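You operate a simulated robot arm through the tools that you are given. There is no shell and no other tool. Be economical: measure what you need, move in short steps, check, and stop when the job is done.

Carry out the task below with a simulated two-armed robot. There is one attempt and no reset: what you move stays moved.

## Task
Open the left cupboard door, put the blue cloth from the middle shelf of the cream cupboard on the right end of the puller bench and shut the door again. Then open the small door. Keep to this order.

It is judged by the outcome, as a careful person would: the job done as asked, and still so three seconds after it is handed in. It fails if anything else is knocked over, pushed out of place, dropped, spilled or broken. Flat cloth is picked up by pressing the open fingertips on it (5 to 10 N) and closing them slowly along it; thin cloth reads only 2 to 8 mm in the jaws.

## Robot
Two 6-joint arms with two-finger grippers on one trunk, on a base that drives. Base frame: it is fixed to the floor where the robot stands at the start and does not move with it; the origin is under the middle of the robot, x ahead of it, y to its left, z up. Readings come in mm, rad, newtons and seconds.
The left shoulder is at the start at [30, 178, 1038], the right one opposite. With the tool pointing down near the work surface each hand reaches from about 100 to 840 mm from the robot's upright axis, wherever it stands, measured 20 degrees to its own side. Places, roughly: blue cloth (11x7x3 cm) [6200, -200, 1000]; left cupboard door [6100, -100, 1000]; right end of the puller bench [7700, 3100, 800]; small door [7400, 3200, 1800]. Payload 2.54 kg a hand.
The TCP of each hand is the grasp point between the finger pads, 30 mm short of the fingertips. In the tool frame z runs along the fingers and y along their closing line. The gripper opens to 116 mm. The gripper's body begins 95 mm behind the TCP.
Orientation is told as [roll, pitch, yaw] about the base's x, y, z axes, in that order, counted from this pose: with the fingers straight down and closing along the base's y, the tool's x points along the base's -x, its y along +y and its z along -z.

## Interface
- The arms move only by the tool arm_command. It takes "left_motion", "right_motion" or both (then of equal length, played together; a hand with none holds still); each is a list of rows, each a list of 7 numbers: the finger opening in mm, from 0 to 116, then the shift along the base's x, y, z in mm, then the turn, a rotation vector about the base's x, y, z in rad. In form: [[gripper, x, y, z, wx, wy, wz], ...]. A call has 1 to 20 rows; each row shifts and turns the commanded pose from where the row before left it. A row lasts 0.2 s, in which the tool goes at most 50 mm and 0.15 rad; a call with a longer step from one row to the next is refused whole, and so is a gripper value outside its range. Where a pose cannot be reached the arm comes as near as it can. A force on the tool above 40 N (or 10 N above the force at the start of the call, whichever is more), or a blocked arm, ends the call early, and 0.2 s more pass. The fingers move at their own pace (about 153 mm/s each) and stop on an object; they squeeze with about 26 N. The grip force told is the motor's: it shows also when the fingers shut on nothing. Time passes only in rows, and 0.2 s behind the last, so rows that do not move let the fingers close. The reply holds the time, the measured pose of the TCP, the force on the tool along the base axes, the opening and the grip force, in the units named above and with some noise, with the torque about the TCP (base axes, N m) and any sound that the robot's microphone picked up.
- Cameras (640 x 400 px; columns grow to the right, rows downward): "scene" is now at [63.8, 8.3, 1793.7]; the picture's right is [-0.01, -1.00, 0.00], its down [-0.48, 0.00, -0.88] and it looks along [0.88, -0.01, -0.48] (base axes); focal length 266 px, centre (320, 200). "left" rides on the left gripper at [69, 15, -122] in its tool frame; the picture's right is [-0.21, 0.98, 0.00], its down [-0.83, -0.18, -0.53] and it looks along [-0.52, -0.11, 0.85] (tool axes); focal length 251 px, centre (320, 200). "right" rides on the right gripper at [69, -15, -122] in its tool frame; the picture's right is [0.21, 0.98, 0.00], its down [-0.83, 0.18, -0.53] and it looks along [-0.52, 0.11, 0.85] (tool axes); focal length 251 px, centre (320, 200). There is no depth. A picture from a camera that has moved, and an enlarged one, comes with that camera's place and axes in the base frame and with its lens. The place of the scene camera against the robot may be out by one fixed shift of up to 12 mm in any direction.
- capture(camera): a new picture of that camera. No time passes.
- slide_trunk(by): slides the trunk up (or, below 0, down) by that many mm; the arms and the scene camera ride with it, the base frame stays. It gives what a move gives, with no picture.
- steer(legs): drives the robot by 1 to 6 legs, each [ahead, left, turn to the left] in mm, mm and rad, along the robot's own axes; the way and the turn of a leg run together, so that a leg with both is an arc; at most 1500 mm and 3.142 rad a leg. The arms and the cameras ride along, it lands a little off, and it stops where it bumps. It gives what a move gives.
- head_to(pan, tilt): turns the head with the scene camera to pan (to the left, within 2.496 rad either way) and tilt (down, from -0.506 to 1.204), counted from straight ahead of the robot. It gives what a move gives.
- inspect(camera, box): a new picture of the part [left, top, right, bottom] of that camera's present view, enlarged. No time passes.
- hand_in(): hands the job in; it is judged then, once.

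Go step by step. Nothing tells you exact positions but the pictures and the camera data: compare them with the known pose of the tool, close in by small moves and look again before you grip or let go. The budget is 165 turns and 118 pictures, counting those below and the enlarged ones. Unless the task says otherwise, let go and move clear before handing in, and close with one line.

The tools are called after ">>>" by a JSON object that holds its "api" and its "payload". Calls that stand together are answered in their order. arm_command: Moves the arms, as the interface text tells. Its arguments: {"type":"object","properties":{"left_motion":{"type":"array","items":{"type":"array","items":{"type":"number"}}},"right_motion":{"type":"array","items":{"type":"array","items":{"type":"number"}}}},"required":[]} The other tools are called the same way: slide_trunk (by) slides the trunk up or down; steer (legs) drives the base; head_to (pan, tilt) turns the head that bears the scene camera; capture (camera) takes a picture; inspect (camera, box) takes an enlarged picture of a part of a camera's view; hand_in () hands the job in.

At the start:

```text
clock: 0.0
left_tool_pos: [539.2, 217.4, 1303.6]
left_tool_rot: [-0.001, 0.0, -0.001]
left_wrist_force: [0.2, 0.0, 0.7]
left_ft_torque: [-0.02, 0.02, -0.01]
left_opening: 116.0
left_finger_force: 0.0
right_tool_pos: [417.4, -190.6, 1267.9]
right_tool_rot: [0.0, -0.002, 0.0]
right_wrist_force: [0.8, -0.1, 0.4]
right_ft_torque: [0.01, 0.02, -0.02]
right_opening: 116.2
right_finger_force: 0.1
trunk travel left (down, up): [-250.0, 290.0]
robot x, y, heading: [0.6, -2.5, -0.0]
head pan, tilt: [-0.009, 0.497]
```

scene: 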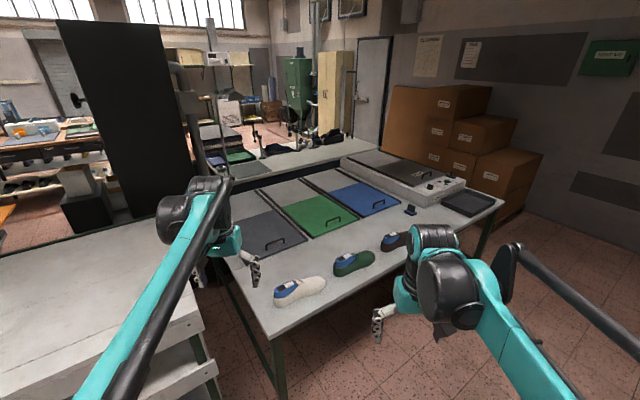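
right: 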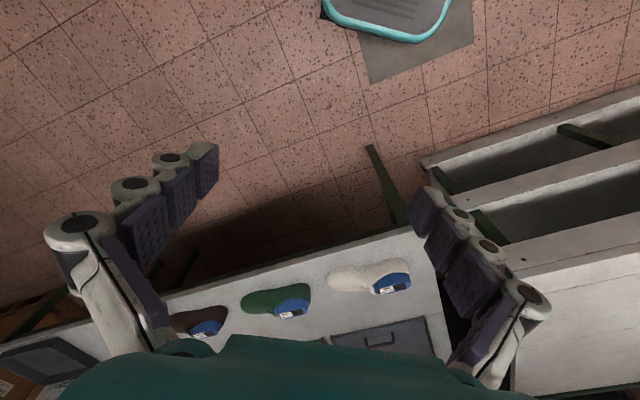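
left: 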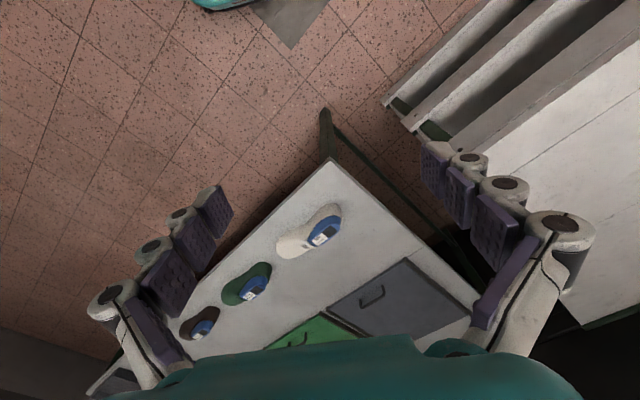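

I see a workbench straight ahead, another bench to the left, and the cream cupboard far beyond, near the grey door. I need to look for a driving route first.

>>> {"api": "head_to", "payload": {"pan": 0.0, "tilt": 0.2}}

>>> {"api": "capture", "payload": {"camera": "scene"}}

>>> {"api": "head_to", "payload": {"pan": -1.2, "tilt": 0.5}}

>>> {"api": "capture", "payload": {"camera": "scene"}}

>>> {"api": "head_to", "payload": {"pan": 1.2, "tilt": 0.5}}

>>> {"api": "capture", "payload": {"camera": "scene"}}

```text
clock: 0.8
left_tool_pos: [539.4, 217.0, 1304.4]
left_tool_rot: [0.0, 0.0, -0.001]
left_wrist_force: [0.8, 0.6, 0.1]
left_ft_torque: [0.0, 0.01, -0.01]
left_opening: 116.3
left_finger_force: 0.2
right_tool_pos: [417.0, -190.2, 1268.1]
right_tool_rot: [0.0, -0.003, 0.0]
right_wrist_force: [-0.4, 0.4, -0.4]
right_ft_torque: [0.01, 0.02, 0.01]
right_opening: 116.0
right_finger_force: 0.0
trunk travel left (down, up): [-250.0, 290.0]
robot x, y, heading: [-2.3, -2.8, 0.003]
head pan, tilt: [0.0, 0.201]
```

```text
114 pictures are left
camera scene: at [66.0, 9.0, 1821.1], right [0.0, -1.0, 0.0], down [-0.2, 0.0, -0.98], along [0.98, 0.0, -0.2], focal length 266 px, centre (320, 200)
```

scene: 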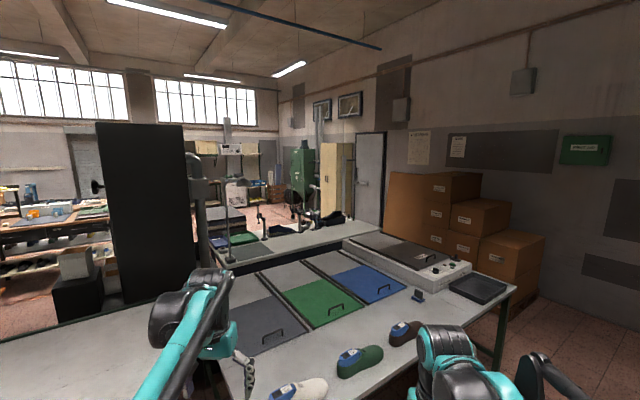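

```text
clock: 2.2
left_tool_pos: [538.8, 216.9, 1303.1]
left_tool_rot: [-0.001, 0.0, -0.001]
left_wrist_force: [0.2, -0.3, 0.0]
left_ft_torque: [0.01, 0.0, 0.02]
left_opening: 116.0
left_finger_force: 0.1
right_tool_pos: [417.5, -191.1, 1267.6]
right_tool_rot: [0.0, 0.0, 0.0]
right_wrist_force: [0.6, -0.9, -1.5]
right_ft_torque: [0.0, 0.0, -0.02]
right_opening: 116.0
right_finger_force: 0.0
trunk travel left (down, up): [-250.0, 290.0]
robot x, y, heading: [-0.8, -3.4, -0.004]
head pan, tilt: [-1.201, 0.499]
```

```text
113 pictures are left
camera scene: at [5.7, -75.8, 1793.5], right [-0.93, -0.36, 0.0], down [-0.17, 0.45, -0.88], along [0.32, -0.82, -0.48], focal length 266 px, centre (320, 200)
```

scene: 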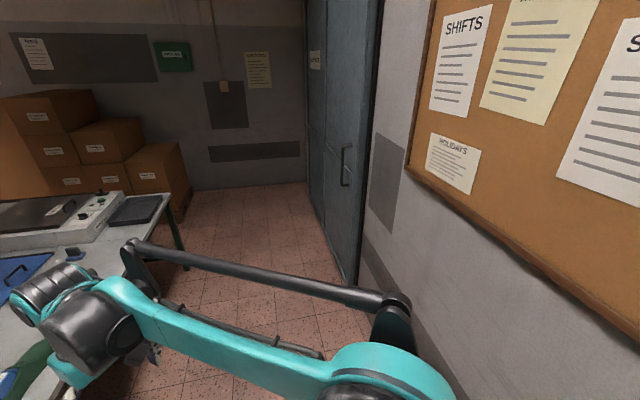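

```text
clock: 4.4
left_tool_pos: [539.6, 216.7, 1304.3]
left_tool_rot: [0.001, 0.001, 0.0]
left_wrist_force: [0.3, -0.2, 0.4]
left_ft_torque: [-0.01, 0.02, -0.01]
left_opening: 115.8
left_finger_force: 0.0
right_tool_pos: [417.7, -190.2, 1267.8]
right_tool_rot: [0.0, 0.0, 0.001]
right_wrist_force: [-0.1, -0.8, -0.5]
right_ft_torque: [0.02, 0.0, 0.06]
right_opening: 116.2
right_finger_force: 0.0
trunk travel left (down, up): [-250.0, 290.0]
robot x, y, heading: [1.4, 0.7, -0.004]
head pan, tilt: [1.201, 0.499]
```

```text
112 pictures are left
camera scene: at [5.7, 93.8, 1793.5], right [0.93, -0.36, 0.0], down [-0.17, -0.45, -0.88], along [0.32, 0.82, -0.48], focal length 266 px, centre (320, 200)
```

scene: 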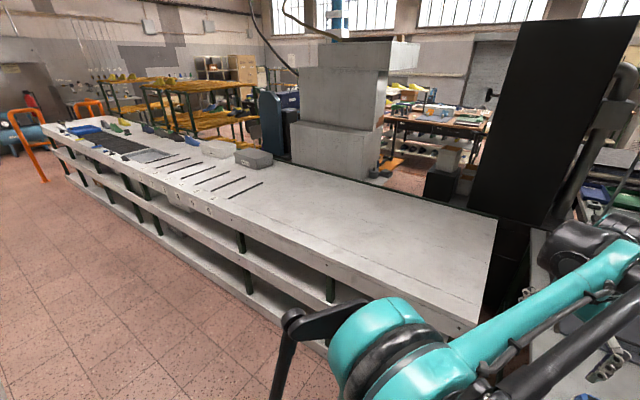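

The room is turned about 0.59 rad against my base: the cupboard should stand along the right-hand box wall, with a corridor between the table and the boxes. I'll turn parallel to the wall, strafe to the right and look along the corridor.

>>> {"api": "steer", "payload": {"legs": [[-100, 0, 0.59], [0, -1400, 0], [0, -1000, 0]]}}

>>> {"api": "head_to", "payload": {"pan": 0.0, "tilt": 0.4}}

>>> {"api": "capture", "payload": {"camera": "scene"}}

```text
clock: 17.8
left_tool_pos: [1574.5, -1519.3, 1303.5]
left_tool_rot: [0.0, -0.001, 0.609]
left_wrist_force: [0.1, -0.6, 0.1]
left_ft_torque: [-0.01, 0.02, 0.0]
left_opening: 115.9
left_finger_force: 0.1
right_tool_pos: [1708.0, -1923.1, 1267.2]
right_tool_rot: [0.0, 0.0, 0.606]
right_wrist_force: [0.3, -0.4, 0.2]
right_ft_torque: [0.01, 0.02, 0.01]
right_opening: 116.2
right_finger_force: 0.0
trunk travel left (down, up): [-250.0, 290.0]
robot x, y, heading: [1257.4, -2003.5, 0.609]
head pan, tilt: [1.201, 0.499]
```

```text
clock: 19.2
left_tool_pos: [1574.5, -1519.1, 1304.5]
left_tool_rot: [0.0, 0.0, 0.608]
left_wrist_force: [-0.1, 0.0, -0.4]
left_ft_torque: [0.0, 0.0, 0.01]
left_opening: 116.1
left_finger_force: 0.0
right_tool_pos: [1705.7, -1923.6, 1267.0]
right_tool_rot: [0.0, 0.0, 0.607]
right_wrist_force: [0.3, -0.1, 0.6]
right_ft_torque: [0.01, -0.04, -0.02]
right_opening: 116.0
right_finger_force: 0.2
trunk travel left (down, up): [-250.0, 290.0]
robot x, y, heading: [1256.8, -2007.6, 0.609]
head pan, tilt: [0.0, 0.4]
```

```text
111 pictures are left
camera scene: at [1309.9, -1960.7, 1802.6], right [0.57, -0.82, 0.0], down [-0.32, -0.22, -0.92], along [0.76, 0.53, -0.39], focal length 266 px, centre (320, 200)
```

scene: 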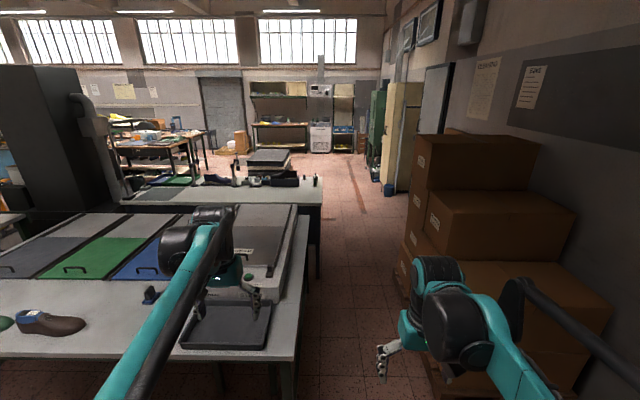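

The corridor between the benches and the boxes is about 0.7 m wide, about 0.36 m to my right. I'll check how wide my own body is before I enter it.

>>> {"api": "head_to", "payload": {"pan": -0.6, "tilt": 1.2}}

>>> {"api": "capture", "payload": {"camera": "scene"}}

>>> {"api": "head_to", "payload": {"pan": 0.6, "tilt": 1.2}}

>>> {"api": "capture", "payload": {"camera": "scene"}}

```text
clock: 20.3
left_tool_pos: [1575.1, -1518.6, 1304.6]
left_tool_rot: [0.0, -0.001, 0.607]
left_wrist_force: [0.5, -0.3, 0.4]
left_ft_torque: [0.03, 0.0, -0.02]
left_opening: 116.0
left_finger_force: 0.2
right_tool_pos: [1707.8, -1923.0, 1268.0]
right_tool_rot: [0.0, 0.0, 0.608]
right_wrist_force: [-0.1, -0.7, 0.9]
right_ft_torque: [0.0, 0.01, 0.01]
right_opening: 116.2
right_finger_force: 0.1
trunk travel left (down, up): [-250.0, 290.0]
robot x, y, heading: [1256.3, -2005.7, 0.606]
head pan, tilt: [-0.6, 1.201]
```

```text
110 pictures are left
camera scene: at [1289.8, -2013.2, 1739.9], right [0.01, -1.0, 0.0], down [-0.93, -0.01, -0.36], along [0.36, 0.0, -0.93], focal length 266 px, centre (320, 200)
```

scene: 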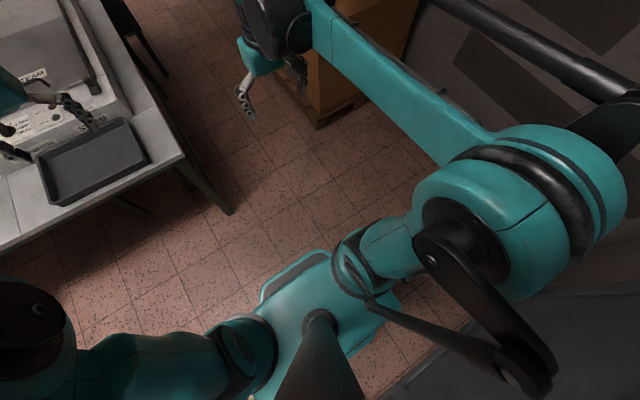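

```text
clock: 21.7
left_tool_pos: [1574.1, -1518.6, 1304.0]
left_tool_rot: [-0.001, 0.001, 0.608]
left_wrist_force: [0.7, 0.4, -0.1]
left_ft_torque: [0.01, 0.03, -0.02]
left_opening: 116.2
left_finger_force: 0.0
right_tool_pos: [1706.9, -1922.9, 1268.2]
right_tool_rot: [0.001, 0.002, 0.608]
right_wrist_force: [-0.2, -0.4, -0.5]
right_ft_torque: [0.01, -0.02, -0.01]
right_opening: 116.0
right_finger_force: 0.0
trunk travel left (down, up): [-250.0, 290.0]
robot x, y, heading: [1257.1, -2003.2, 0.605]
head pan, tilt: [0.6, 1.201]
```

```text
109 pictures are left
camera scene: at [1253.7, -1961.4, 1739.8], right [0.93, -0.36, 0.0], down [-0.33, -0.87, -0.36], along [0.13, 0.34, -0.93], focal length 266 px, centre (320, 200)
```

scene: 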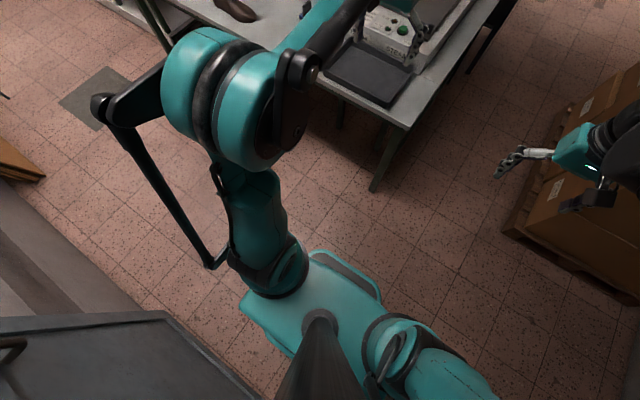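

The base is narrow but the arms stick out to the sides. I'll raise the trunk, strafe into the corridor line, then turn to face the benches so that the arms pass above them while I strafe along the corridor.

>>> {"api": "slide_trunk", "payload": {"by": 250}}

>>> {"api": "steer", "payload": {"legs": [[0, -350, 0], [0, 0, 1.54]]}}

>>> {"api": "head_to", "payload": {"pan": -1.54, "tilt": 0.6}}

>>> {"api": "capture", "payload": {"camera": "scene"}}

```text
clock: 24.3
left_tool_pos: [1574.1, -1519.1, 1555.8]
left_tool_rot: [-0.002, 0.0, 0.608]
left_wrist_force: [-0.5, 0.0, 0.8]
left_ft_torque: [0.01, -0.01, 0.02]
left_opening: 116.1
left_finger_force: 0.1
right_tool_pos: [1706.6, -1923.5, 1517.7]
right_tool_rot: [0.0, 0.0, 0.608]
right_wrist_force: [0.2, 0.1, 1.0]
right_ft_torque: [0.02, 0.0, 0.03]
right_opening: 116.1
right_finger_force: 0.2
trunk travel left (down, up): [-500.0, 40.0]
robot x, y, heading: [1255.2, -2008.5, 0.611]
head pan, tilt: [0.6, 1.201]
```

```text
clock: 30.2
left_tool_pos: [988.1, -1944.4, 1555.1]
left_tool_rot: [0.001, 0.0, 2.118]
left_wrist_force: [-0.3, 0.5, 0.2]
left_ft_torque: [0.01, -0.02, 0.04]
left_opening: 115.6
left_finger_force: 0.0
right_tool_pos: [1399.5, -1836.7, 1517.8]
right_tool_rot: [0.001, -0.001, 2.118]
right_wrist_force: [-0.5, -0.2, 0.8]
right_ft_torque: [0.0, 0.02, 0.04]
right_opening: 116.1
right_finger_force: 0.1
trunk travel left (down, up): [-500.0, 40.0]
robot x, y, heading: [1455.3, -2293.9, 2.125]
head pan, tilt: [0.6, 1.201]
```

```text
clock: 32.3
left_tool_pos: [987.9, -1945.4, 1553.8]
left_tool_rot: [0.001, -0.001, 2.118]
left_wrist_force: [-0.6, 0.3, 0.2]
left_ft_torque: [0.0, -0.01, -0.02]
left_opening: 115.9
left_finger_force: 0.1
right_tool_pos: [1400.4, -1838.0, 1517.7]
right_tool_rot: [0.0, 0.001, 2.118]
right_wrist_force: [0.6, -0.6, 0.1]
right_ft_torque: [-0.02, -0.01, -0.02]
right_opening: 115.9
right_finger_force: 0.2
trunk travel left (down, up): [-500.0, 40.0]
robot x, y, heading: [1455.7, -2295.8, 2.119]
head pan, tilt: [-1.539, 0.6]
```

```text
108 pictures are left
camera scene: at [1545.8, -2261.2, 2034.4], right [0.55, -0.84, 0.0], down [-0.47, -0.31, -0.82], along [0.69, 0.45, -0.57], focal length 266 px, centre (320, 200)
```

scene: 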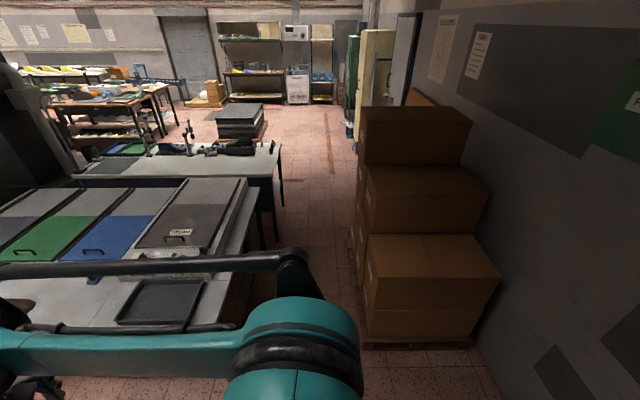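

The corridor is clear and I am roughly central in it. I correct the heading a little and strafe along it.

>>> {"api": "steer", "payload": {"legs": [[0, 0, 0.045], [0, -1400, 0], [0, -1400, 0]]}}

>>> {"api": "capture", "payload": {"camera": "scene"}}

```text
clock: 46.3
left_tool_pos: [3291.6, -394.2, 1553.9]
left_tool_rot: [0.0, 0.001, 2.168]
left_wrist_force: [0.6, -0.5, 0.0]
left_ft_torque: [0.06, 0.01, 0.0]
left_opening: 115.7
left_finger_force: 0.0
right_tool_pos: [3698.1, -265.7, 1516.8]
right_tool_rot: [-0.001, 0.0, 2.168]
right_wrist_force: [0.0, 0.5, 0.1]
right_ft_torque: [0.0, 0.03, 0.0]
right_opening: 116.1
right_finger_force: 0.1
trunk travel left (down, up): [-500.0, 40.0]
robot x, y, heading: [3776.7, -720.9, 2.169]
head pan, tilt: [-1.539, 0.6]
```

```text
107 pictures are left
camera scene: at [3865.9, -681.0, 2034.4], right [0.59, -0.81, 0.0], down [-0.46, -0.33, -0.83], along [0.67, 0.48, -0.56], focal length 266 px, centre (320, 200)
```

scene: 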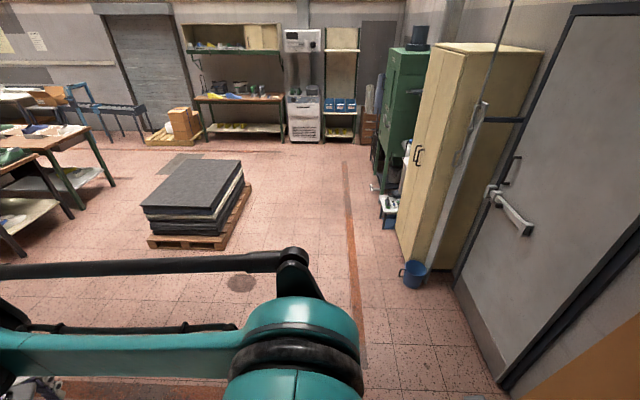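

I'm past the boxes and see the cream cupboard on the right (handles in the middle), a green cabinet beyond, and the puller bench with a small cream door above it at the far wall. I'll strafe ahead level with the cupboard and turn to face it.

>>> {"api": "steer", "payload": {"legs": [[0, -1300, 0], [0, -700, 0], [0, 0, -1.57], [0, 0, -1.57]]}}

>>> {"api": "head_to", "payload": {"pan": 0.0, "tilt": 0.6}}

>>> {"api": "capture", "payload": {"camera": "scene"}}

```text
clock: 63.8
left_tool_pos: [5908.0, 46.4, 1554.5]
left_tool_rot: [0.0, 0.001, -0.999]
left_wrist_force: [-0.5, -0.2, 0.3]
left_ft_torque: [0.02, -0.01, -0.02]
left_opening: 115.8
left_finger_force: 0.0
right_tool_pos: [5499.9, -72.0, 1517.4]
right_tool_rot: [-0.001, 0.0, -0.997]
right_wrist_force: [0.5, -0.3, 0.5]
right_ft_torque: [0.0, 0.01, -0.01]
right_opening: 116.2
right_finger_force: 0.1
trunk travel left (down, up): [-500.0, 40.0]
robot x, y, heading: [5432.4, 382.5, -1.004]
head pan, tilt: [-1.539, 0.6]
```

```text
clock: 65.4
left_tool_pos: [5908.4, 46.9, 1554.5]
left_tool_rot: [-0.001, 0.0, -0.998]
left_wrist_force: [0.2, 0.3, -0.7]
left_ft_torque: [-0.02, 0.02, 0.0]
left_opening: 116.1
left_finger_force: 0.1
right_tool_pos: [5498.5, -71.7, 1518.5]
right_tool_rot: [0.001, 0.0, -0.999]
right_wrist_force: [1.3, 0.0, 0.5]
right_ft_torque: [0.02, -0.02, 0.0]
right_opening: 115.7
right_finger_force: 0.1
trunk travel left (down, up): [-500.0, 40.0]
robot x, y, heading: [5435.5, 382.7, -1.0]
head pan, tilt: [0.0, 0.6]
```

```text
106 pictures are left
camera scene: at [5467.2, 341.5, 2034.4], right [-0.84, -0.54, 0.0], down [-0.31, 0.47, -0.82], along [0.45, -0.69, -0.57], focal length 266 px, centre (320, 200)
```

scene: 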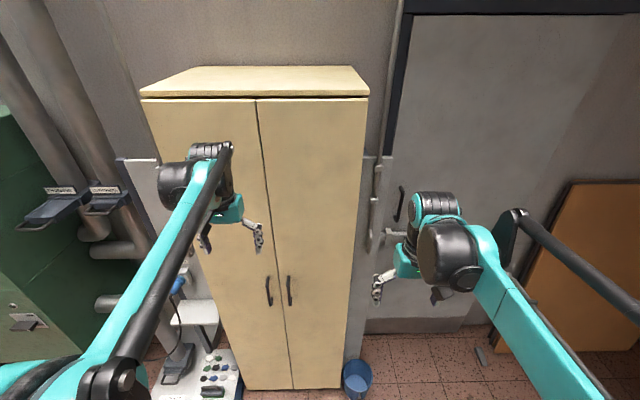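

The cupboard front is about 0.8 m ahead, parallel to me; the left handle is at about 765 mm ahead, 237 mm left, z 910–1120. I lower the trunk and turn the left gripper to point forward with its camera on top.

>>> {"api": "slide_trunk", "payload": {"by": -230}}

>>> {"api": "arm_command", "payload": {"left_motion": [[70, 0, 0, 0, 0, 0, 0.15], [70, 0, 0, 0, 0, 0, 0.15], [70, 0, 0, 0, 0, 0, 0.15], [70, 0, 0, 0, 0, 0, 0.15], [70, 0, 0, 0, 0, 0, 0.15], [70, 0, 0, 0, 0, 0, 0.15], [70, 0, 0, 0, 0, 0, 0.15], [70, 0, 0, 0, 0, 0, 0.15], [70, 0, 0, 0, 0, 0, 0.15], [70, 0, 0, 0, 0, 0, 0.15], [70, 0, 0, 0, 0, 0, 0.15], [70, 0, 0, 0, 0, 0, 0.15], [70, 0, 0, 0, 0, 0, 0.15], [70, 0, 0, 0, 0, 0, 0.15], [70, 0, 0, 0, 0, 0, 0.15], [70, 0, 0, 0, 0, 0, 0.15], [70, 0, 0, 0, 0, 0, 0.15], [70, 0, 0, 0, 0, 0, 0.15], [70, 0, 0, 0, 0, 0, 0.15], [70, 0, 0, 0, 0, 0, 0.15]]}}

>>> {"api": "arm_command", "payload": {"left_motion": [[70, 0, 0, 0, 0, 0, 0.1416], [70, 0, 0, 0, -0.1201, -0.0771, 0], [70, 0, 0, 0, -0.1201, -0.0771, 0], [70, 0, 0, 0, -0.1201, -0.0771, 0], [70, 0, 0, 0, -0.1201, -0.0771, 0], [70, 0, 0, 0, -0.1201, -0.0771, 0], [70, 0, 0, 0, -0.1201, -0.0771, 0], [70, 0, 0, 0, -0.1201, -0.0771, 0], [70, 0, 0, 0, -0.1201, -0.0771, 0], [70, 0, 0, 0, -0.1201, -0.0771, 0], [70, 0, 0, 0, -0.1201, -0.0771, 0], [70, 0, 0, 0, -0.1201, -0.0771, 0]]}}

>>> {"api": "capture", "payload": {"camera": "left"}}

>>> {"api": "capture", "payload": {"camera": "scene"}}

```text
clock: 67.9
left_tool_pos: [5909.2, 48.0, 1324.3]
left_tool_rot: [0.0, 0.0, -0.999]
left_wrist_force: [0.1, -0.3, 0.5]
left_ft_torque: [-0.03, 0.01, -0.01]
left_opening: 115.9
left_finger_force: 0.1
right_tool_pos: [5499.7, -72.1, 1287.3]
right_tool_rot: [-0.001, 0.0, -0.997]
right_wrist_force: [-0.3, -0.5, 0.9]
right_ft_torque: [0.01, -0.02, 0.02]
right_opening: 115.7
right_finger_force: 0.1
trunk travel left (down, up): [-270.0, 270.0]
robot x, y, heading: [5433.3, 380.4, -1.0]
head pan, tilt: [0.0, 0.6]
```

```text
clock: 72.1
left_tool_pos: [5907.5, 46.1, 1323.9]
left_tool_rot: [-0.001, -0.001, 2.003]
left_wrist_force: [0.5, 0.2, 0.0]
left_ft_torque: [0.01, 0.03, 0.02]
left_opening: 70.1
left_finger_force: 0.1
right_tool_pos: [5499.2, -73.7, 1287.7]
right_tool_rot: [-0.002, 0.002, -0.997]
right_wrist_force: [0.8, -0.2, 0.6]
right_ft_torque: [0.0, 0.01, 0.01]
right_opening: 115.9
right_finger_force: 0.1
trunk travel left (down, up): [-270.0, 270.0]
robot x, y, heading: [5434.8, 386.0, -1.004]
head pan, tilt: [0.0, 0.6]
```

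```text
clock: 74.7
left_tool_pos: [5909.0, 45.1, 1323.0]
left_tool_rot: [-1.527, 1.519, 0.614]
left_wrist_force: [-0.4, 0.1, 0.1]
left_ft_torque: [0.0, -0.01, 0.05]
left_opening: 69.7
left_finger_force: 0.1
left hand out of reach, approached as far as the arm can: row 1
right_tool_pos: [5499.8, -72.1, 1286.7]
right_tool_rot: [0.0, 0.003, -0.998]
right_wrist_force: [-0.4, -1.1, 0.1]
right_ft_torque: [0.0, 0.01, 0.04]
right_opening: 116.4
right_finger_force: 0.2
trunk travel left (down, up): [-270.0, 270.0]
robot x, y, heading: [5429.9, 381.6, -0.995]
head pan, tilt: [0.0, 0.6]
```

```text
105 pictures are left
camera left: at [5827.5, 137.1, 1391.5], right [-0.81, -0.52, -0.27], down [-0.1, 0.57, -0.81], along [0.58, -0.63, -0.52], focal length 251 px, centre (320, 200)
```

left: 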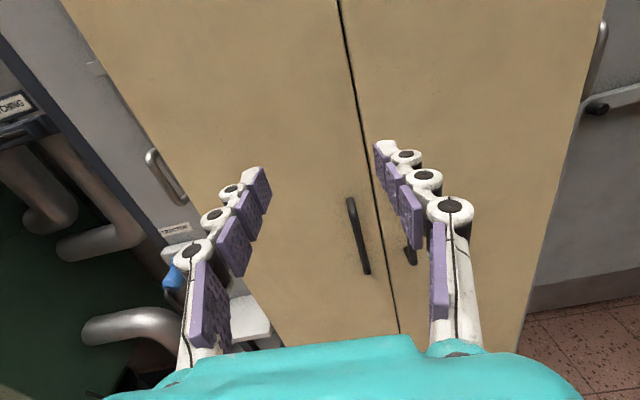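

```text
104 pictures are left
camera scene: at [5468.4, 340.4, 1804.4], right [-0.84, -0.54, 0.0], down [-0.31, 0.48, -0.82], along [0.45, -0.69, -0.57], focal length 266 px, centre (320, 200)
```

scene: 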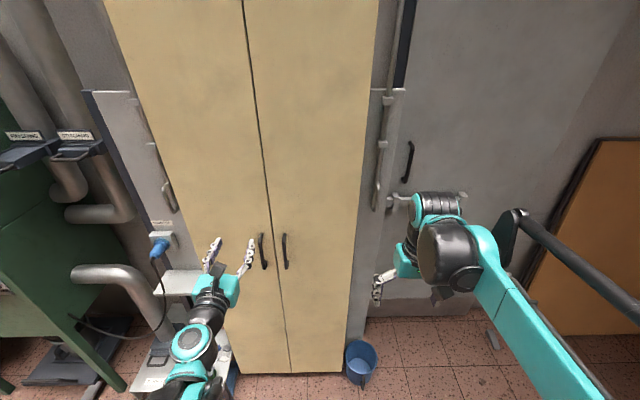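

The left gripper points forward and is already laterally aligned with the left handle, which I triangulate at about (6027, -146), z 990–1165. I lower to handle height, straighten the roll, approach and look.

>>> {"api": "arm_command", "payload": {"left_motion": [[70, 0, 0, -49, -0.011, 0.017, 0], [70, 0, 0, -49, -0.011, 0.017, 0], [70, 0, 0, -49, -0.011, 0.018, 0], [70, 0, 0, -49, 0, 0, 0], [70, 0, 0, -44, 0, 0, 0], [70, 22, -34, 0, 0, 0, 0], [70, 22, -34, 0, 0, 0, 0], [70, 22, -34, 0, 0, 0, 0]]}}

>>> {"api": "capture", "payload": {"camera": "left"}}

>>> {"api": "capture", "payload": {"camera": "scene"}}

```text
clock: 76.5
left_tool_pos: [6005.7, -91.6, 1228.2]
left_tool_rot: [1.377, 1.561, -2.767]
left_wrist_force: [-0.2, -0.3, 0.1]
left_ft_torque: [0.02, -0.03, 0.0]
left_opening: 70.0
left_finger_force: 0.1
left hand out of reach, approached as far as the arm can: row 2, 3, 4, 5
right_tool_pos: [5499.5, -73.4, 1288.3]
right_tool_rot: [0.002, 0.002, -0.998]
right_wrist_force: [-0.7, -0.9, 0.6]
right_ft_torque: [0.05, 0.02, -0.03]
right_opening: 116.0
right_finger_force: 0.0
trunk travel left (down, up): [-270.0, 270.0]
robot x, y, heading: [5432.8, 381.4, -0.998]
head pan, tilt: [0.0, 0.6]
```

```text
103 pictures are left
camera left: at [5927.7, 1.7, 1296.2], right [-0.82, -0.53, -0.2], down [-0.14, 0.54, -0.83], along [0.55, -0.65, -0.52], focal length 251 px, centre (320, 200)
```

left: 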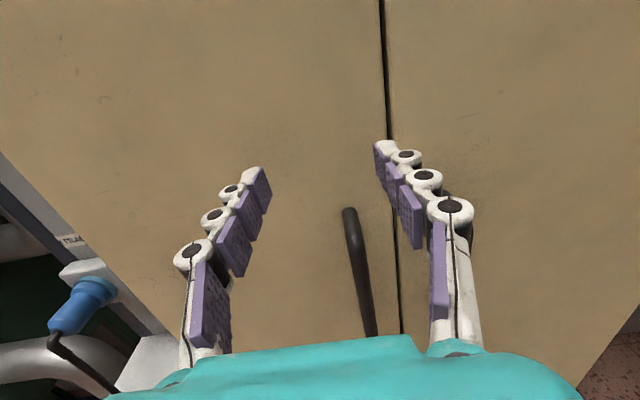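

```text
102 pictures are left
camera scene: at [5468.1, 340.1, 1804.3], right [-0.84, -0.54, 0.0], down [-0.31, 0.48, -0.82], along [0.45, -0.69, -0.57], focal length 266 px, centre (320, 200)
```

scene: 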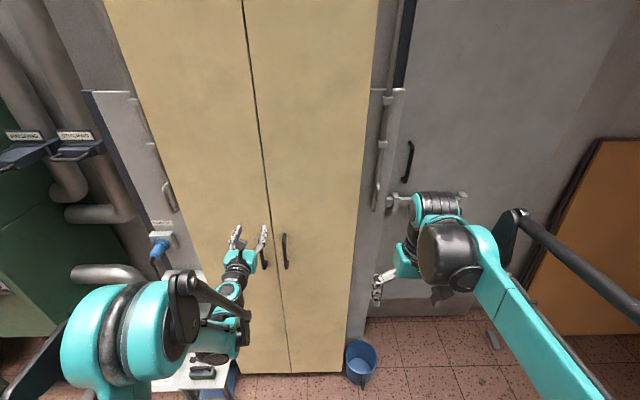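

The arm stopped short in height (1228); I'll use the trunk to lower it instead.

>>> {"api": "slide_trunk", "payload": {"by": -145}}

>>> {"api": "capture", "payload": {"camera": "left"}}

```text
clock: 78.2
left_tool_pos: [6004.5, -90.9, 1081.6]
left_tool_rot: [1.472, 1.561, -2.671]
left_wrist_force: [-0.6, -0.1, -0.2]
left_ft_torque: [0.0, -0.03, -0.01]
left_opening: 70.0
left_finger_force: 0.1
right_tool_pos: [5498.9, -71.9, 1143.0]
right_tool_rot: [0.0, -0.001, -0.998]
right_wrist_force: [0.5, 0.0, 0.5]
right_ft_torque: [-0.01, 0.01, -0.01]
right_opening: 116.2
right_finger_force: 0.1
trunk travel left (down, up): [-125.0, 415.0]
robot x, y, heading: [5431.4, 381.3, -0.996]
head pan, tilt: [0.0, 0.6]
```

```text
101 pictures are left
camera left: at [5926.6, 3.2, 1152.0], right [-0.82, -0.53, -0.2], down [-0.14, 0.54, -0.83], along [0.55, -0.65, -0.52], focal length 251 px, centre (320, 200)
```

left: 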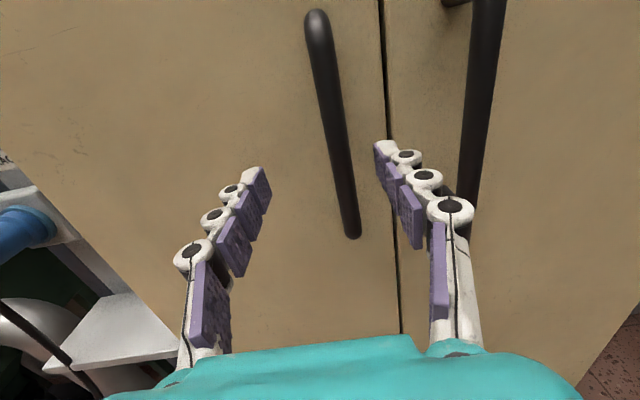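

The handle is between the fingers, about 59 mm ahead and 11 mm to the right of center. I move in gently.

>>> {"api": "arm_command", "payload": {"left_motion": [[70, -9, -6, 0, 0, 0, 0], [70, 12, -19, 0, 0, 0, 0], [70, 12, -19, 0, 0, 0, 0]]}}

>>> {"api": "capture", "payload": {"camera": "left"}}

```text
clock: 79.0
left_tool_pos: [6019.6, -131.3, 1083.7]
left_tool_rot: [1.57, 1.558, -2.571]
left_wrist_force: [-5.4, 10.9, -4.8]
left_ft_torque: [0.01, 0.24, 0.53]
left_opening: 74.7
left_finger_force: 3.0
right_tool_pos: [5499.5, -70.6, 1143.4]
right_tool_rot: [0.001, -0.002, -0.998]
right_wrist_force: [0.2, 0.3, 0.3]
right_ft_torque: [0.01, -0.04, 0.02]
right_opening: 115.8
right_finger_force: 0.0
trunk travel left (down, up): [-125.0, 415.0]
robot x, y, heading: [5434.2, 380.8, -0.995]
head pan, tilt: [0.0, 0.6]
```

```text
100 pictures are left
camera left: at [5941.8, -38.2, 1152.2], right [-0.82, -0.53, -0.2], down [-0.14, 0.54, -0.83], along [0.55, -0.65, -0.52], focal length 251 px, centre (320, 200)
```

left: 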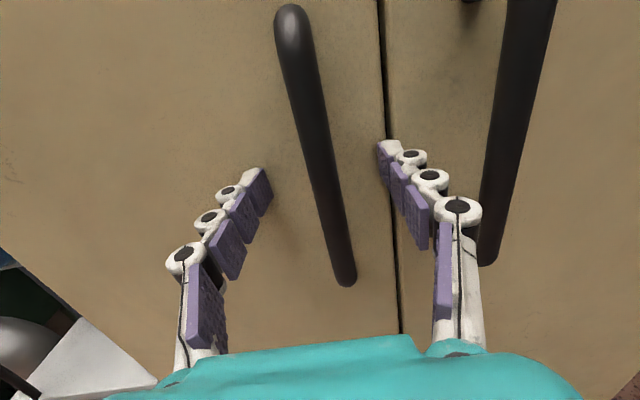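

The fingertips touch the door. I back off a few mm and close on the handle.

>>> {"api": "arm_command", "payload": {"left_motion": [[70, -4, 6, 0, 0, 0, 0], [40, 0, 0, 0, 0, 0, 0], [20, 0, 0, 0, 0, 0, 0], [5, 0, 0, 0, 0, 0, 0], [0, 0, 0, 0, 0, 0, 0], [0, 0, 0, 0, 0, 0, 0]]}}

>>> {"api": "capture", "payload": {"camera": "left"}}

```text
clock: 80.4
left_tool_pos: [6013.8, -128.6, 1083.7]
left_tool_rot: [1.412, 1.562, -2.736]
left_wrist_force: [-13.3, -6.5, -4.3]
left_ft_torque: [0.06, -0.46, 0.07]
left_opening: 11.9
left_finger_force: 36.9
right_tool_pos: [5497.5, -72.7, 1142.4]
right_tool_rot: [0.001, 0.001, -0.998]
right_wrist_force: [0.4, 0.3, 0.5]
right_ft_torque: [0.01, -0.04, -0.01]
right_opening: 116.0
right_finger_force: 0.1
trunk travel left (down, up): [-125.0, 415.0]
robot x, y, heading: [5431.0, 381.9, -0.995]
head pan, tilt: [0.0, 0.6]
```

```text
99 pictures are left
camera left: at [5935.3, -36.2, 1151.9], right [-0.83, -0.52, -0.21], down [-0.14, 0.54, -0.83], along [0.55, -0.65, -0.52], focal length 251 px, centre (320, 200)
```

left: 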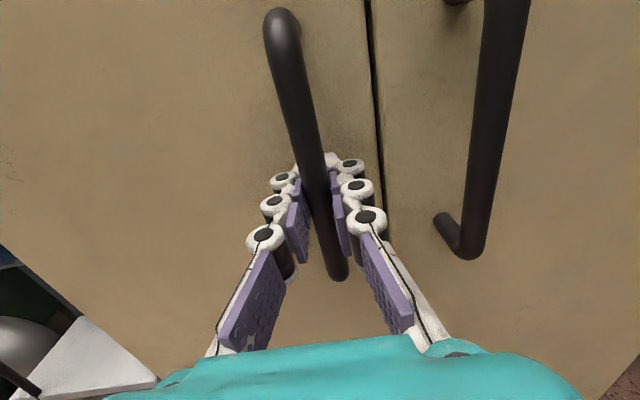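

The handle is gripped (12 mm). I start pulling the door along its arc about the hinge, roughly 274 mm to the left.

>>> {"api": "arm_command", "payload": {"left_motion": [[0, -4.6, 13.2, 0, 0, 0, -0.05], [0, -4.0, 13.5, 0, 0, 0, -0.05], [0, -3.3, 13.5, 0, 0, 0, -0.05], [0, -2.6, 13.7, 0, 0, 0, -0.05], [0, -2.0, 13.8, 0, 0, 0, -0.05]]}}

>>> {"api": "capture", "payload": {"camera": "scene"}}

```text
clock: 81.5
left_tool_pos: [5991.8, -67.5, 1082.7]
left_tool_rot: [1.399, 1.563, -2.987]
left_wrist_force: [-11.9, -2.2, -4.3]
left_ft_torque: [-0.41, -0.59, 0.03]
left_opening: 12.1
left_finger_force: 37.2
right_tool_pos: [5498.2, -72.0, 1143.9]
right_tool_rot: [0.0, -0.001, -1.002]
right_wrist_force: [-0.1, -0.7, -0.4]
right_ft_torque: [-0.04, 0.02, -0.01]
right_opening: 115.8
right_finger_force: 0.0
trunk travel left (down, up): [-125.0, 415.0]
robot x, y, heading: [5433.0, 383.2, -0.999]
head pan, tilt: [0.0, 0.6]
stopped in row 5 (left hand): the force on the tool passed its limit at 44 N (the readings are from after the stop); the commanded pose is now the measured one
```

```text
98 pictures are left
camera scene: at [5465.9, 342.4, 1659.6], right [-0.84, -0.54, 0.0], down [-0.31, 0.47, -0.83], along [0.45, -0.69, -0.56], focal length 266 px, centre (320, 200)
```

scene: 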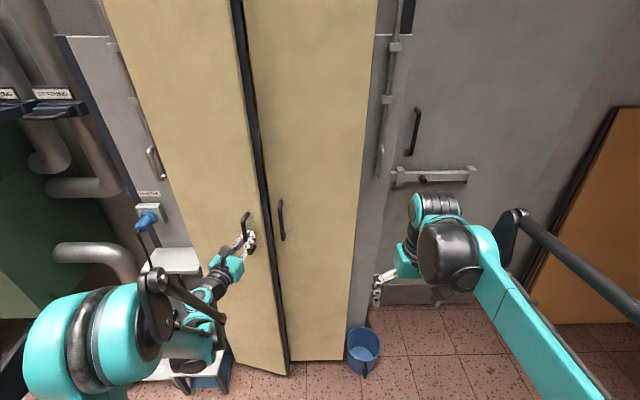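

The door is open about 0.25 rad. I continue with a slightly bigger radius to relieve the sideways force.

>>> {"api": "arm_command", "payload": {"left_motion": [[0, -5.5, 10, 0, 0, 0, -0.04], [0, -3, 12.9, 0, 0, 0, -0.05], [0, -2.5, 13.2, 0, 0, 0, -0.05], [0, -1.9, 13.1, 0, 0, 0, -0.05], [0, -1, 13.6, 0, 0, 0, -0.05]]}}

```text
clock: 82.8
left_tool_pos: [5988.9, -3.6, 1082.7]
left_tool_rot: [1.488, 1.56, -3.117]
left_wrist_force: [11.0, -1.4, 4.1]
left_ft_torque: [0.57, -0.61, 0.05]
left_opening: 12.0
left_finger_force: 36.7
right_tool_pos: [5501.0, -73.2, 1142.8]
right_tool_rot: [0.002, 0.001, -0.999]
right_wrist_force: [-0.2, 0.3, -0.2]
right_ft_torque: [0.05, -0.03, 0.0]
right_opening: 115.8
right_finger_force: 0.2
trunk travel left (down, up): [-125.0, 415.0]
robot x, y, heading: [5432.8, 383.8, -1.001]
head pan, tilt: [0.0, 0.6]
stopped in row 5 (left hand): the force on the tool passed its limit at 43 N (the readings are from after the stop); the commanded pose is now the measured one
```

The door is at about 0.43 rad. I continue the arc.

>>> {"api": "arm_command", "payload": {"left_motion": [[0, 0.5, 14.6, 0, 0, 0, -0.05], [0, 1.3, 14.6, 0, 0, 0, -0.05], [0, 2, 14.6, 0, 0, 0, -0.05], [0, 2.8, 14.4, 0, 0, 0, -0.05]]}}

>>> {"api": "arm_command", "payload": {"left_motion": [[0, 3.5, 14.2, 0, 0, 0, -0.05], [0, 4.2, 14.1, 0, 0, 0, -0.05], [0, 4.8, 13.9, 0, 0, 0, -0.05]]}}

>>> {"api": "capture", "payload": {"camera": "scene"}}

```text
clock: 84.0
left_tool_pos: [6000.6, 54.1, 1083.7]
left_tool_rot: [1.587, 1.558, 3.074]
left_wrist_force: [13.1, -3.3, -2.7]
left_ft_torque: [0.71, -0.76, 0.05]
left_opening: 12.1
left_finger_force: 37.3
right_tool_pos: [5502.0, -73.3, 1142.4]
right_tool_rot: [-0.002, 0.002, -0.997]
right_wrist_force: [-0.4, 0.1, -1.2]
right_ft_torque: [0.06, 0.0, -0.02]
right_opening: 116.3
right_finger_force: 0.0
trunk travel left (down, up): [-125.0, 415.0]
robot x, y, heading: [5433.3, 382.8, -0.995]
head pan, tilt: [0.0, 0.6]
stopped in row 4 (left hand): the force on the tool passed its limit at 42 N (the readings are from after the stop); the commanded pose is now the measured one
```

```text
clock: 84.7
left_tool_pos: [6013.9, 90.8, 1082.5]
left_tool_rot: [1.897, 1.557, -3.023]
left_wrist_force: [12.0, -5.9, -2.4]
left_ft_torque: [0.58, -0.82, -0.01]
left_opening: 12.0
left_finger_force: 37.2
right_tool_pos: [5501.6, -72.8, 1142.2]
right_tool_rot: [-0.001, 0.001, -0.998]
right_wrist_force: [0.6, 1.3, 0.2]
right_ft_torque: [0.0, 0.0, 0.07]
right_opening: 116.3
right_finger_force: 0.1
trunk travel left (down, up): [-125.0, 415.0]
robot x, y, heading: [5432.0, 381.2, -0.997]
head pan, tilt: [0.0, 0.6]
stopped in row 3 (left hand): the force on the tool passed its limit at 43 N (the readings are from after the stop); the commanded pose is now the measured one
```

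```text
97 pictures are left
camera scene: at [5471.0, 340.3, 1659.1], right [-0.84, -0.54, 0.0], down [-0.31, 0.48, -0.82], along [0.45, -0.69, -0.57], focal length 266 px, centre (320, 200)
```

scene: 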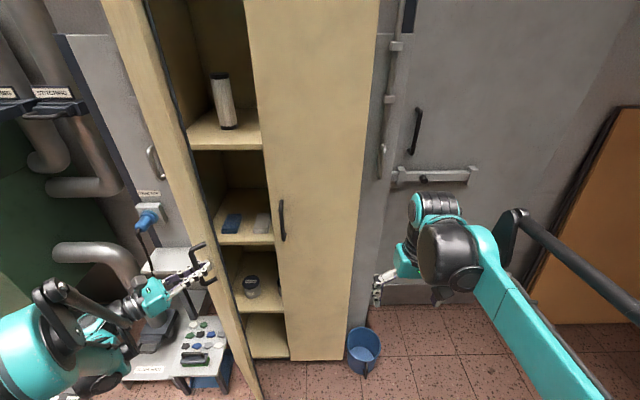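

The door is at about 0.77 rad and I can see the shelves: the blue cloth lies on the middle shelf beside a grey piece. I keep opening.

>>> {"api": "arm_command", "payload": {"left_motion": [[0, 5.5, 13.6, 0, 0, 0, -0.05], [0, 6, 13.4, 0, 0, 0, -0.05], [0, 6.7, 13, 0, 0, 0, -0.05]]}}

>>> {"api": "arm_command", "payload": {"left_motion": [[0, 7.4, 12.7, 0, 0, 0, -0.05], [0, 8, 12.3, 0, 0, 0, -0.05], [0, 8.6, 11.8, 0, 0, 0, -0.05]]}}

>>> {"api": "capture", "payload": {"camera": "scene"}}

>>> {"api": "capture", "payload": {"camera": "left"}}

```text
clock: 85.6
left_tool_pos: [6035.9, 128.0, 1082.5]
left_tool_rot: [2.027, 1.556, -3.03]
left_wrist_force: [15.5, -10.0, -5.6]
left_ft_torque: [0.46, -0.8, -0.05]
left_opening: 12.1
left_finger_force: 37.6
right_tool_pos: [5503.1, -73.9, 1141.4]
right_tool_rot: [-0.002, 0.0, -1.001]
right_wrist_force: [0.3, -1.2, -0.6]
right_ft_torque: [-0.04, 0.03, 0.01]
right_opening: 115.9
right_finger_force: 0.1
trunk travel left (down, up): [-125.0, 415.0]
robot x, y, heading: [5434.3, 379.9, -1.001]
head pan, tilt: [0.0, 0.6]
stopped in row 3 (left hand): the force on the tool passed its limit at 44 N (the readings are from after the stop); the commanded pose is now the measured one
```

```text
clock: 86.4
left_tool_pos: [6061.6, 159.0, 1083.0]
left_tool_rot: [2.021, 1.554, 3.104]
left_wrist_force: [14.0, -14.8, -10.9]
left_ft_torque: [0.34, -0.82, -0.08]
left_opening: 12.2
left_finger_force: 37.3
right_tool_pos: [5502.6, -75.0, 1141.6]
right_tool_rot: [-0.001, 0.003, -0.999]
right_wrist_force: [0.5, 0.5, -0.8]
right_ft_torque: [0.02, 0.01, 0.01]
right_opening: 115.7
right_finger_force: 0.0
trunk travel left (down, up): [-125.0, 415.0]
robot x, y, heading: [5436.0, 379.5, -0.999]
head pan, tilt: [0.0, 0.6]
stopped in row 3 (left hand): the force on the tool passed its limit at 41 N (the readings are from after the stop); the commanded pose is now the measured one
```

```text
96 pictures are left
camera scene: at [5473.1, 337.8, 1659.2], right [-0.84, -0.54, 0.0], down [-0.31, 0.48, -0.82], along [0.44, -0.69, -0.57], focal length 266 px, centre (320, 200)
```

scene: 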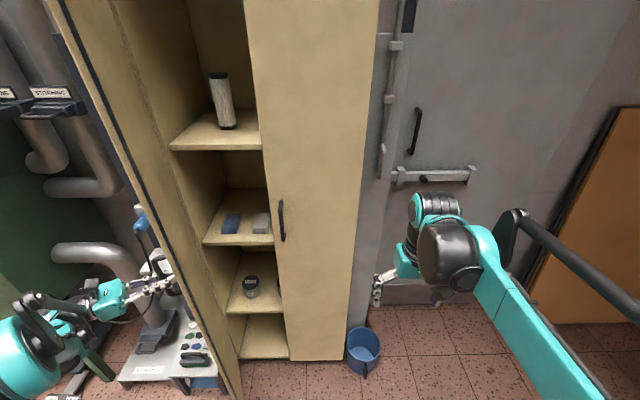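

```text
95 pictures are left
camera left: at [6106.0, 272.9, 1151.1], right [-0.87, 0.46, -0.2], down [0.4, 0.39, -0.83], along [-0.3, -0.8, -0.52], focal length 251 px, centre (320, 200)
```

left: 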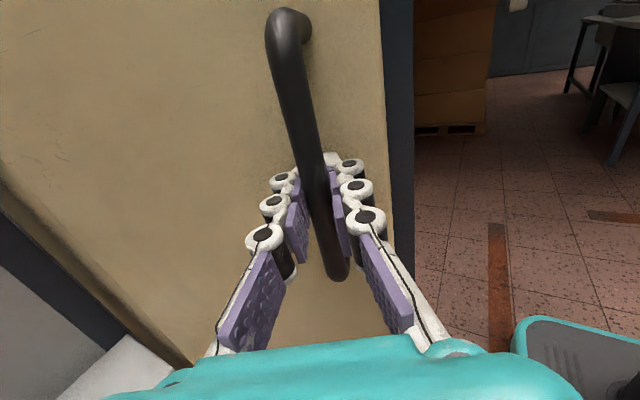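

The door is at about 1.04 rad. A bit more opening will give my arm a clear path, so I go on.

>>> {"api": "arm_command", "payload": {"left_motion": [[0, 8.9, 11.7, 1, 0, 0, -0.05], [0, 9.4, 11.3, 1, 0, 0, -0.05]]}}

>>> {"api": "arm_command", "payload": {"left_motion": [[0, 9.9, 10.8, 1, 0, 0, -0.05], [0, 10.5, 10.2, 1, 0, 0, -0.05]]}}

>>> {"api": "arm_command", "payload": {"left_motion": [[0, 11, 9.7, 0, 0, 0, -0.05], [0, 11.5, 9.1, 0, 0, 0, -0.05]]}}

>>> {"api": "capture", "payload": {"camera": "scene"}}

```text
clock: 87.0
left_tool_pos: [6071.2, 167.9, 1087.6]
left_tool_rot: [2.393, 1.558, -2.901]
left_wrist_force: [-19.9, 21.2, -22.3]
left_ft_torque: [-0.29, -0.8, 0.26]
left_opening: 12.1
left_finger_force: 37.1
left hand out of reach, approached as far as the arm can: row 2
right_tool_pos: [5498.8, -69.2, 1143.9]
right_tool_rot: [-0.001, -0.002, -0.998]
right_wrist_force: [0.5, -0.2, 0.6]
right_ft_torque: [0.03, -0.02, 0.02]
right_opening: 116.1
right_finger_force: 0.1
trunk travel left (down, up): [-125.0, 415.0]
robot x, y, heading: [5434.8, 379.8, -0.994]
head pan, tilt: [0.0, 0.6]
```

```text
clock: 87.3
left_tool_pos: [6068.3, 167.2, 1089.2]
left_tool_rot: [2.444, 1.556, -2.864]
left_wrist_force: [-9.4, 10.2, -1.8]
left_ft_torque: [-1.11, 0.22, 0.04]
left_opening: 11.9
left_finger_force: 36.7
left hand out of reach, approached as far as the arm can: row 1
right_tool_pos: [5499.8, -72.6, 1143.1]
right_tool_rot: [0.0, -0.001, -0.997]
right_wrist_force: [0.3, 0.1, 0.3]
right_ft_torque: [0.06, -0.01, 0.0]
right_opening: 115.8
right_finger_force: 0.0
trunk travel left (down, up): [-125.0, 415.0]
robot x, y, heading: [5435.1, 378.3, -0.998]
head pan, tilt: [0.0, 0.6]
stopped in row 1 (left hand): the force on the tool passed its limit at 69 N (the readings are from after the stop); the commanded pose is now the measured one
```

```text
clock: 87.9
left_tool_pos: [6069.4, 166.0, 1087.6]
left_tool_rot: [2.442, 1.556, -2.871]
left_wrist_force: [-10.8, 11.2, -0.5]
left_ft_torque: [-0.24, -0.36, 0.2]
left_opening: 11.9
left_finger_force: 37.6
left hand out of reach, approached as far as the arm can: row 1, 2
right_tool_pos: [5499.6, -72.0, 1143.8]
right_tool_rot: [0.0, -0.002, -0.998]
right_wrist_force: [-0.1, -0.2, 0.7]
right_ft_torque: [0.02, 0.01, 0.01]
right_opening: 115.8
right_finger_force: 0.2
trunk travel left (down, up): [-125.0, 415.0]
robot x, y, heading: [5433.4, 380.7, -0.997]
head pan, tilt: [0.0, 0.6]
```

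```text
94 pictures are left
camera scene: at [5466.3, 343.5, 1659.6], right [-0.84, -0.54, 0.0], down [-0.31, 0.47, -0.83], along [0.45, -0.69, -0.56], focal length 266 px, centre (320, 200)
```

scene: 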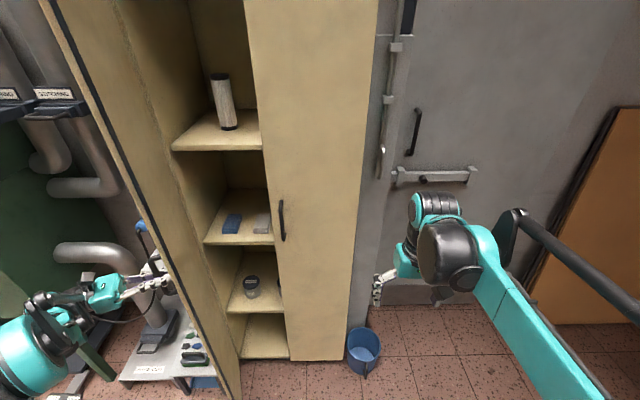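

The arm is at its limit with the door at ~1.1 rad. I open the fingers and draw the hand back off the handle.

>>> {"api": "arm_command", "payload": {"left_motion": [[50, 0, 0, 0, 0, 0, 0], [50, 0, 0, 0, 0, 0, 0], [50, 4, 8, 0, 0, 0, 0.05], [50, 4, 8, 0, 0, 0, 0.05]]}}

>>> {"api": "capture", "payload": {"camera": "left"}}

```text
clock: 88.9
left_tool_pos: [6078.4, 180.2, 1088.0]
left_tool_rot: [2.329, 1.557, -2.878]
left_wrist_force: [0.2, -0.1, 1.1]
left_ft_torque: [-0.01, 0.03, -0.02]
left_opening: 50.0
left_finger_force: 0.0
right_tool_pos: [5500.3, -72.8, 1142.6]
right_tool_rot: [-0.001, 0.0, -0.997]
right_wrist_force: [-0.7, -0.2, 0.3]
right_ft_torque: [0.0, 0.02, -0.03]
right_opening: 116.1
right_finger_force: 0.0
trunk travel left (down, up): [-125.0, 415.0]
robot x, y, heading: [5432.4, 379.8, -0.996]
head pan, tilt: [0.0, 0.6]
```

```text
93 pictures are left
camera left: at [6122.7, 293.7, 1155.1], right [-0.86, 0.46, -0.2], down [0.4, 0.38, -0.83], along [-0.31, -0.8, -0.51], focal length 251 px, centre (320, 200)
```

left: 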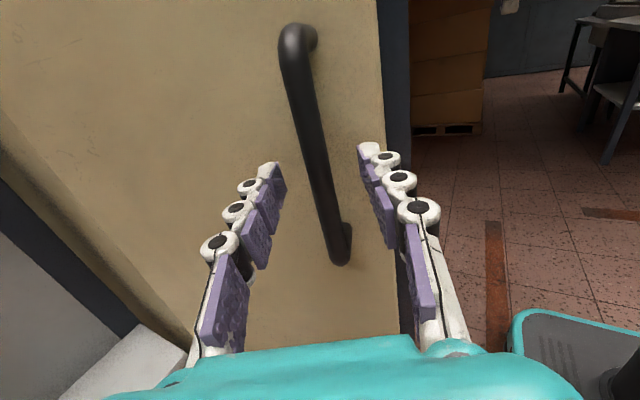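

Retracting further and then swinging the hand back toward me, clear of the door edge.

>>> {"api": "arm_command", "payload": {"left_motion": [[50, 7, 13.5, 0, 0, 0, 0.03], [50, 7, 13.5, 0, 0, 0, 0.03], [50, 7, 13.5, 0, 0, 0, 0.03], [50, -16, 25, 0, 0, 0, 0.1], [50, -16, 25, 0, 0, 0, 0.1], [50, -16, 25, 0, 0, 0, 0.1], [50, -16, 25, 0, 0, 0, 0.1]]}}

>>> {"api": "capture", "payload": {"camera": "scene"}}

```text
clock: 90.5
left_tool_pos: [6033.8, 320.2, 1087.8]
left_tool_rot: [2.375, 1.557, -2.343]
left_wrist_force: [0.3, 0.3, -0.2]
left_ft_torque: [0.0, 0.03, 0.01]
left_opening: 49.9
left_finger_force: 0.1
right_tool_pos: [5499.9, -71.2, 1142.6]
right_tool_rot: [-0.002, 0.001, -0.998]
right_wrist_force: [-0.4, 1.2, 0.1]
right_ft_torque: [-0.05, -0.01, -0.04]
right_opening: 115.9
right_finger_force: 0.1
trunk travel left (down, up): [-125.0, 415.0]
robot x, y, heading: [5433.9, 380.7, -0.996]
head pan, tilt: [0.0, 0.6]
```

```text
92 pictures are left
camera scene: at [5467.3, 342.0, 1659.5], right [-0.84, -0.54, 0.0], down [-0.31, 0.47, -0.83], along [0.45, -0.69, -0.56], focal length 266 px, centre (320, 200)
```

scene: 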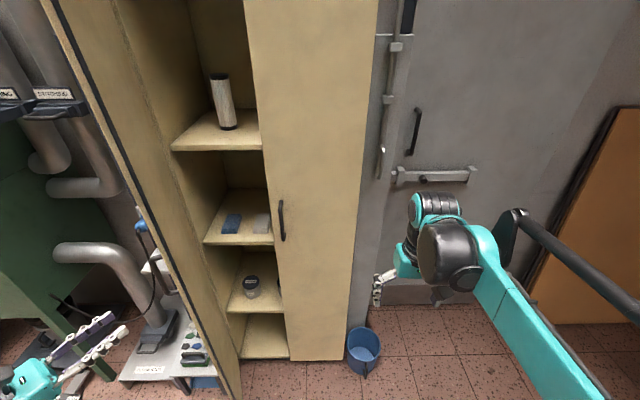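

Now I bring the hand across to the right, in front of the opening, pointing forward again.

>>> {"api": "arm_command", "payload": {"left_motion": [[50, -37.8, -24.3, 0, 0, 0, 0.1], [50, -37.8, -24.3, 0, 0, 0, 0.1], [50, -37.8, -24.3, 0, 0, 0, 0.1], [50, -37.8, -24.3, 0, 0, 0, 0.1], [50, -37.8, -24.3, 0, 0, 0, 0.1], [50, -37.8, -24.3, 0, 0, 0, 0.07]]}}

>>> {"api": "capture", "payload": {"camera": "left"}}

>>> {"api": "capture", "payload": {"camera": "scene"}}

```text
clock: 91.9
left_tool_pos: [5886.2, 159.8, 1145.1]
left_tool_rot: [2.465, 1.553, -1.653]
left_wrist_force: [0.1, 1.3, 0.4]
left_ft_torque: [0.02, 0.01, 0.01]
left_opening: 49.8
left_finger_force: 0.1
left hand out of reach, approached as far as the arm can: row 3, 4
right_tool_pos: [5500.1, -71.1, 1143.7]
right_tool_rot: [0.0, -0.001, -0.999]
right_wrist_force: [-0.8, -0.5, 0.7]
right_ft_torque: [-0.02, -0.04, 0.0]
right_opening: 116.0
right_finger_force: 0.1
trunk travel left (down, up): [-125.0, 415.0]
robot x, y, heading: [5435.5, 378.9, -0.998]
head pan, tilt: [0.0, 0.6]
stopped in row 6 (left hand): the arm was blocked; the commanded pose is now the measured one
```

```text
91 pictures are left
camera left: at [5806.2, 252.8, 1212.9], right [-0.81, -0.55, -0.21], down [-0.15, 0.53, -0.83], along [0.57, -0.65, -0.51], focal length 251 px, centre (320, 200)
```

left: 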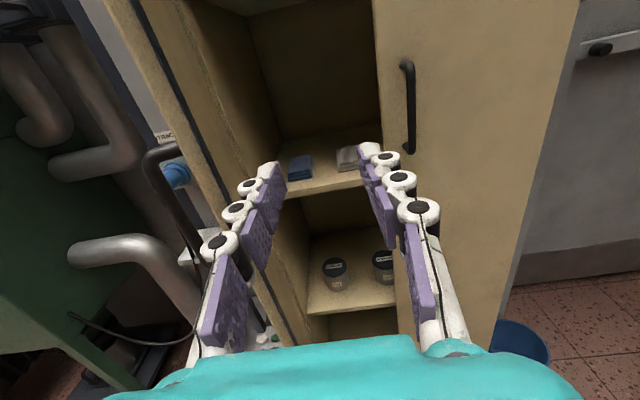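

```text
90 pictures are left
camera scene: at [5466.4, 342.8, 1659.5], right [-0.84, -0.54, 0.0], down [-0.31, 0.47, -0.83], along [0.45, -0.69, -0.56], focal length 266 px, centre (320, 200)
```

scene: 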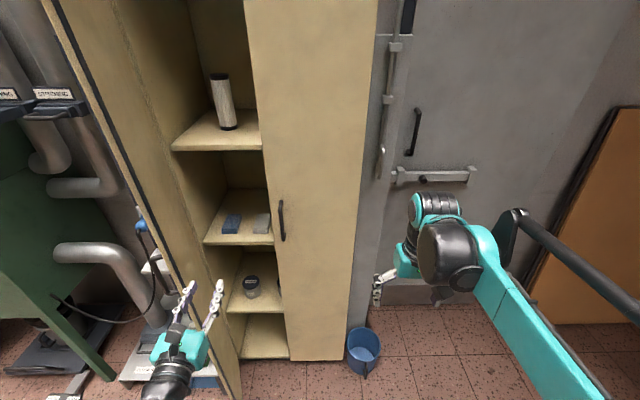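

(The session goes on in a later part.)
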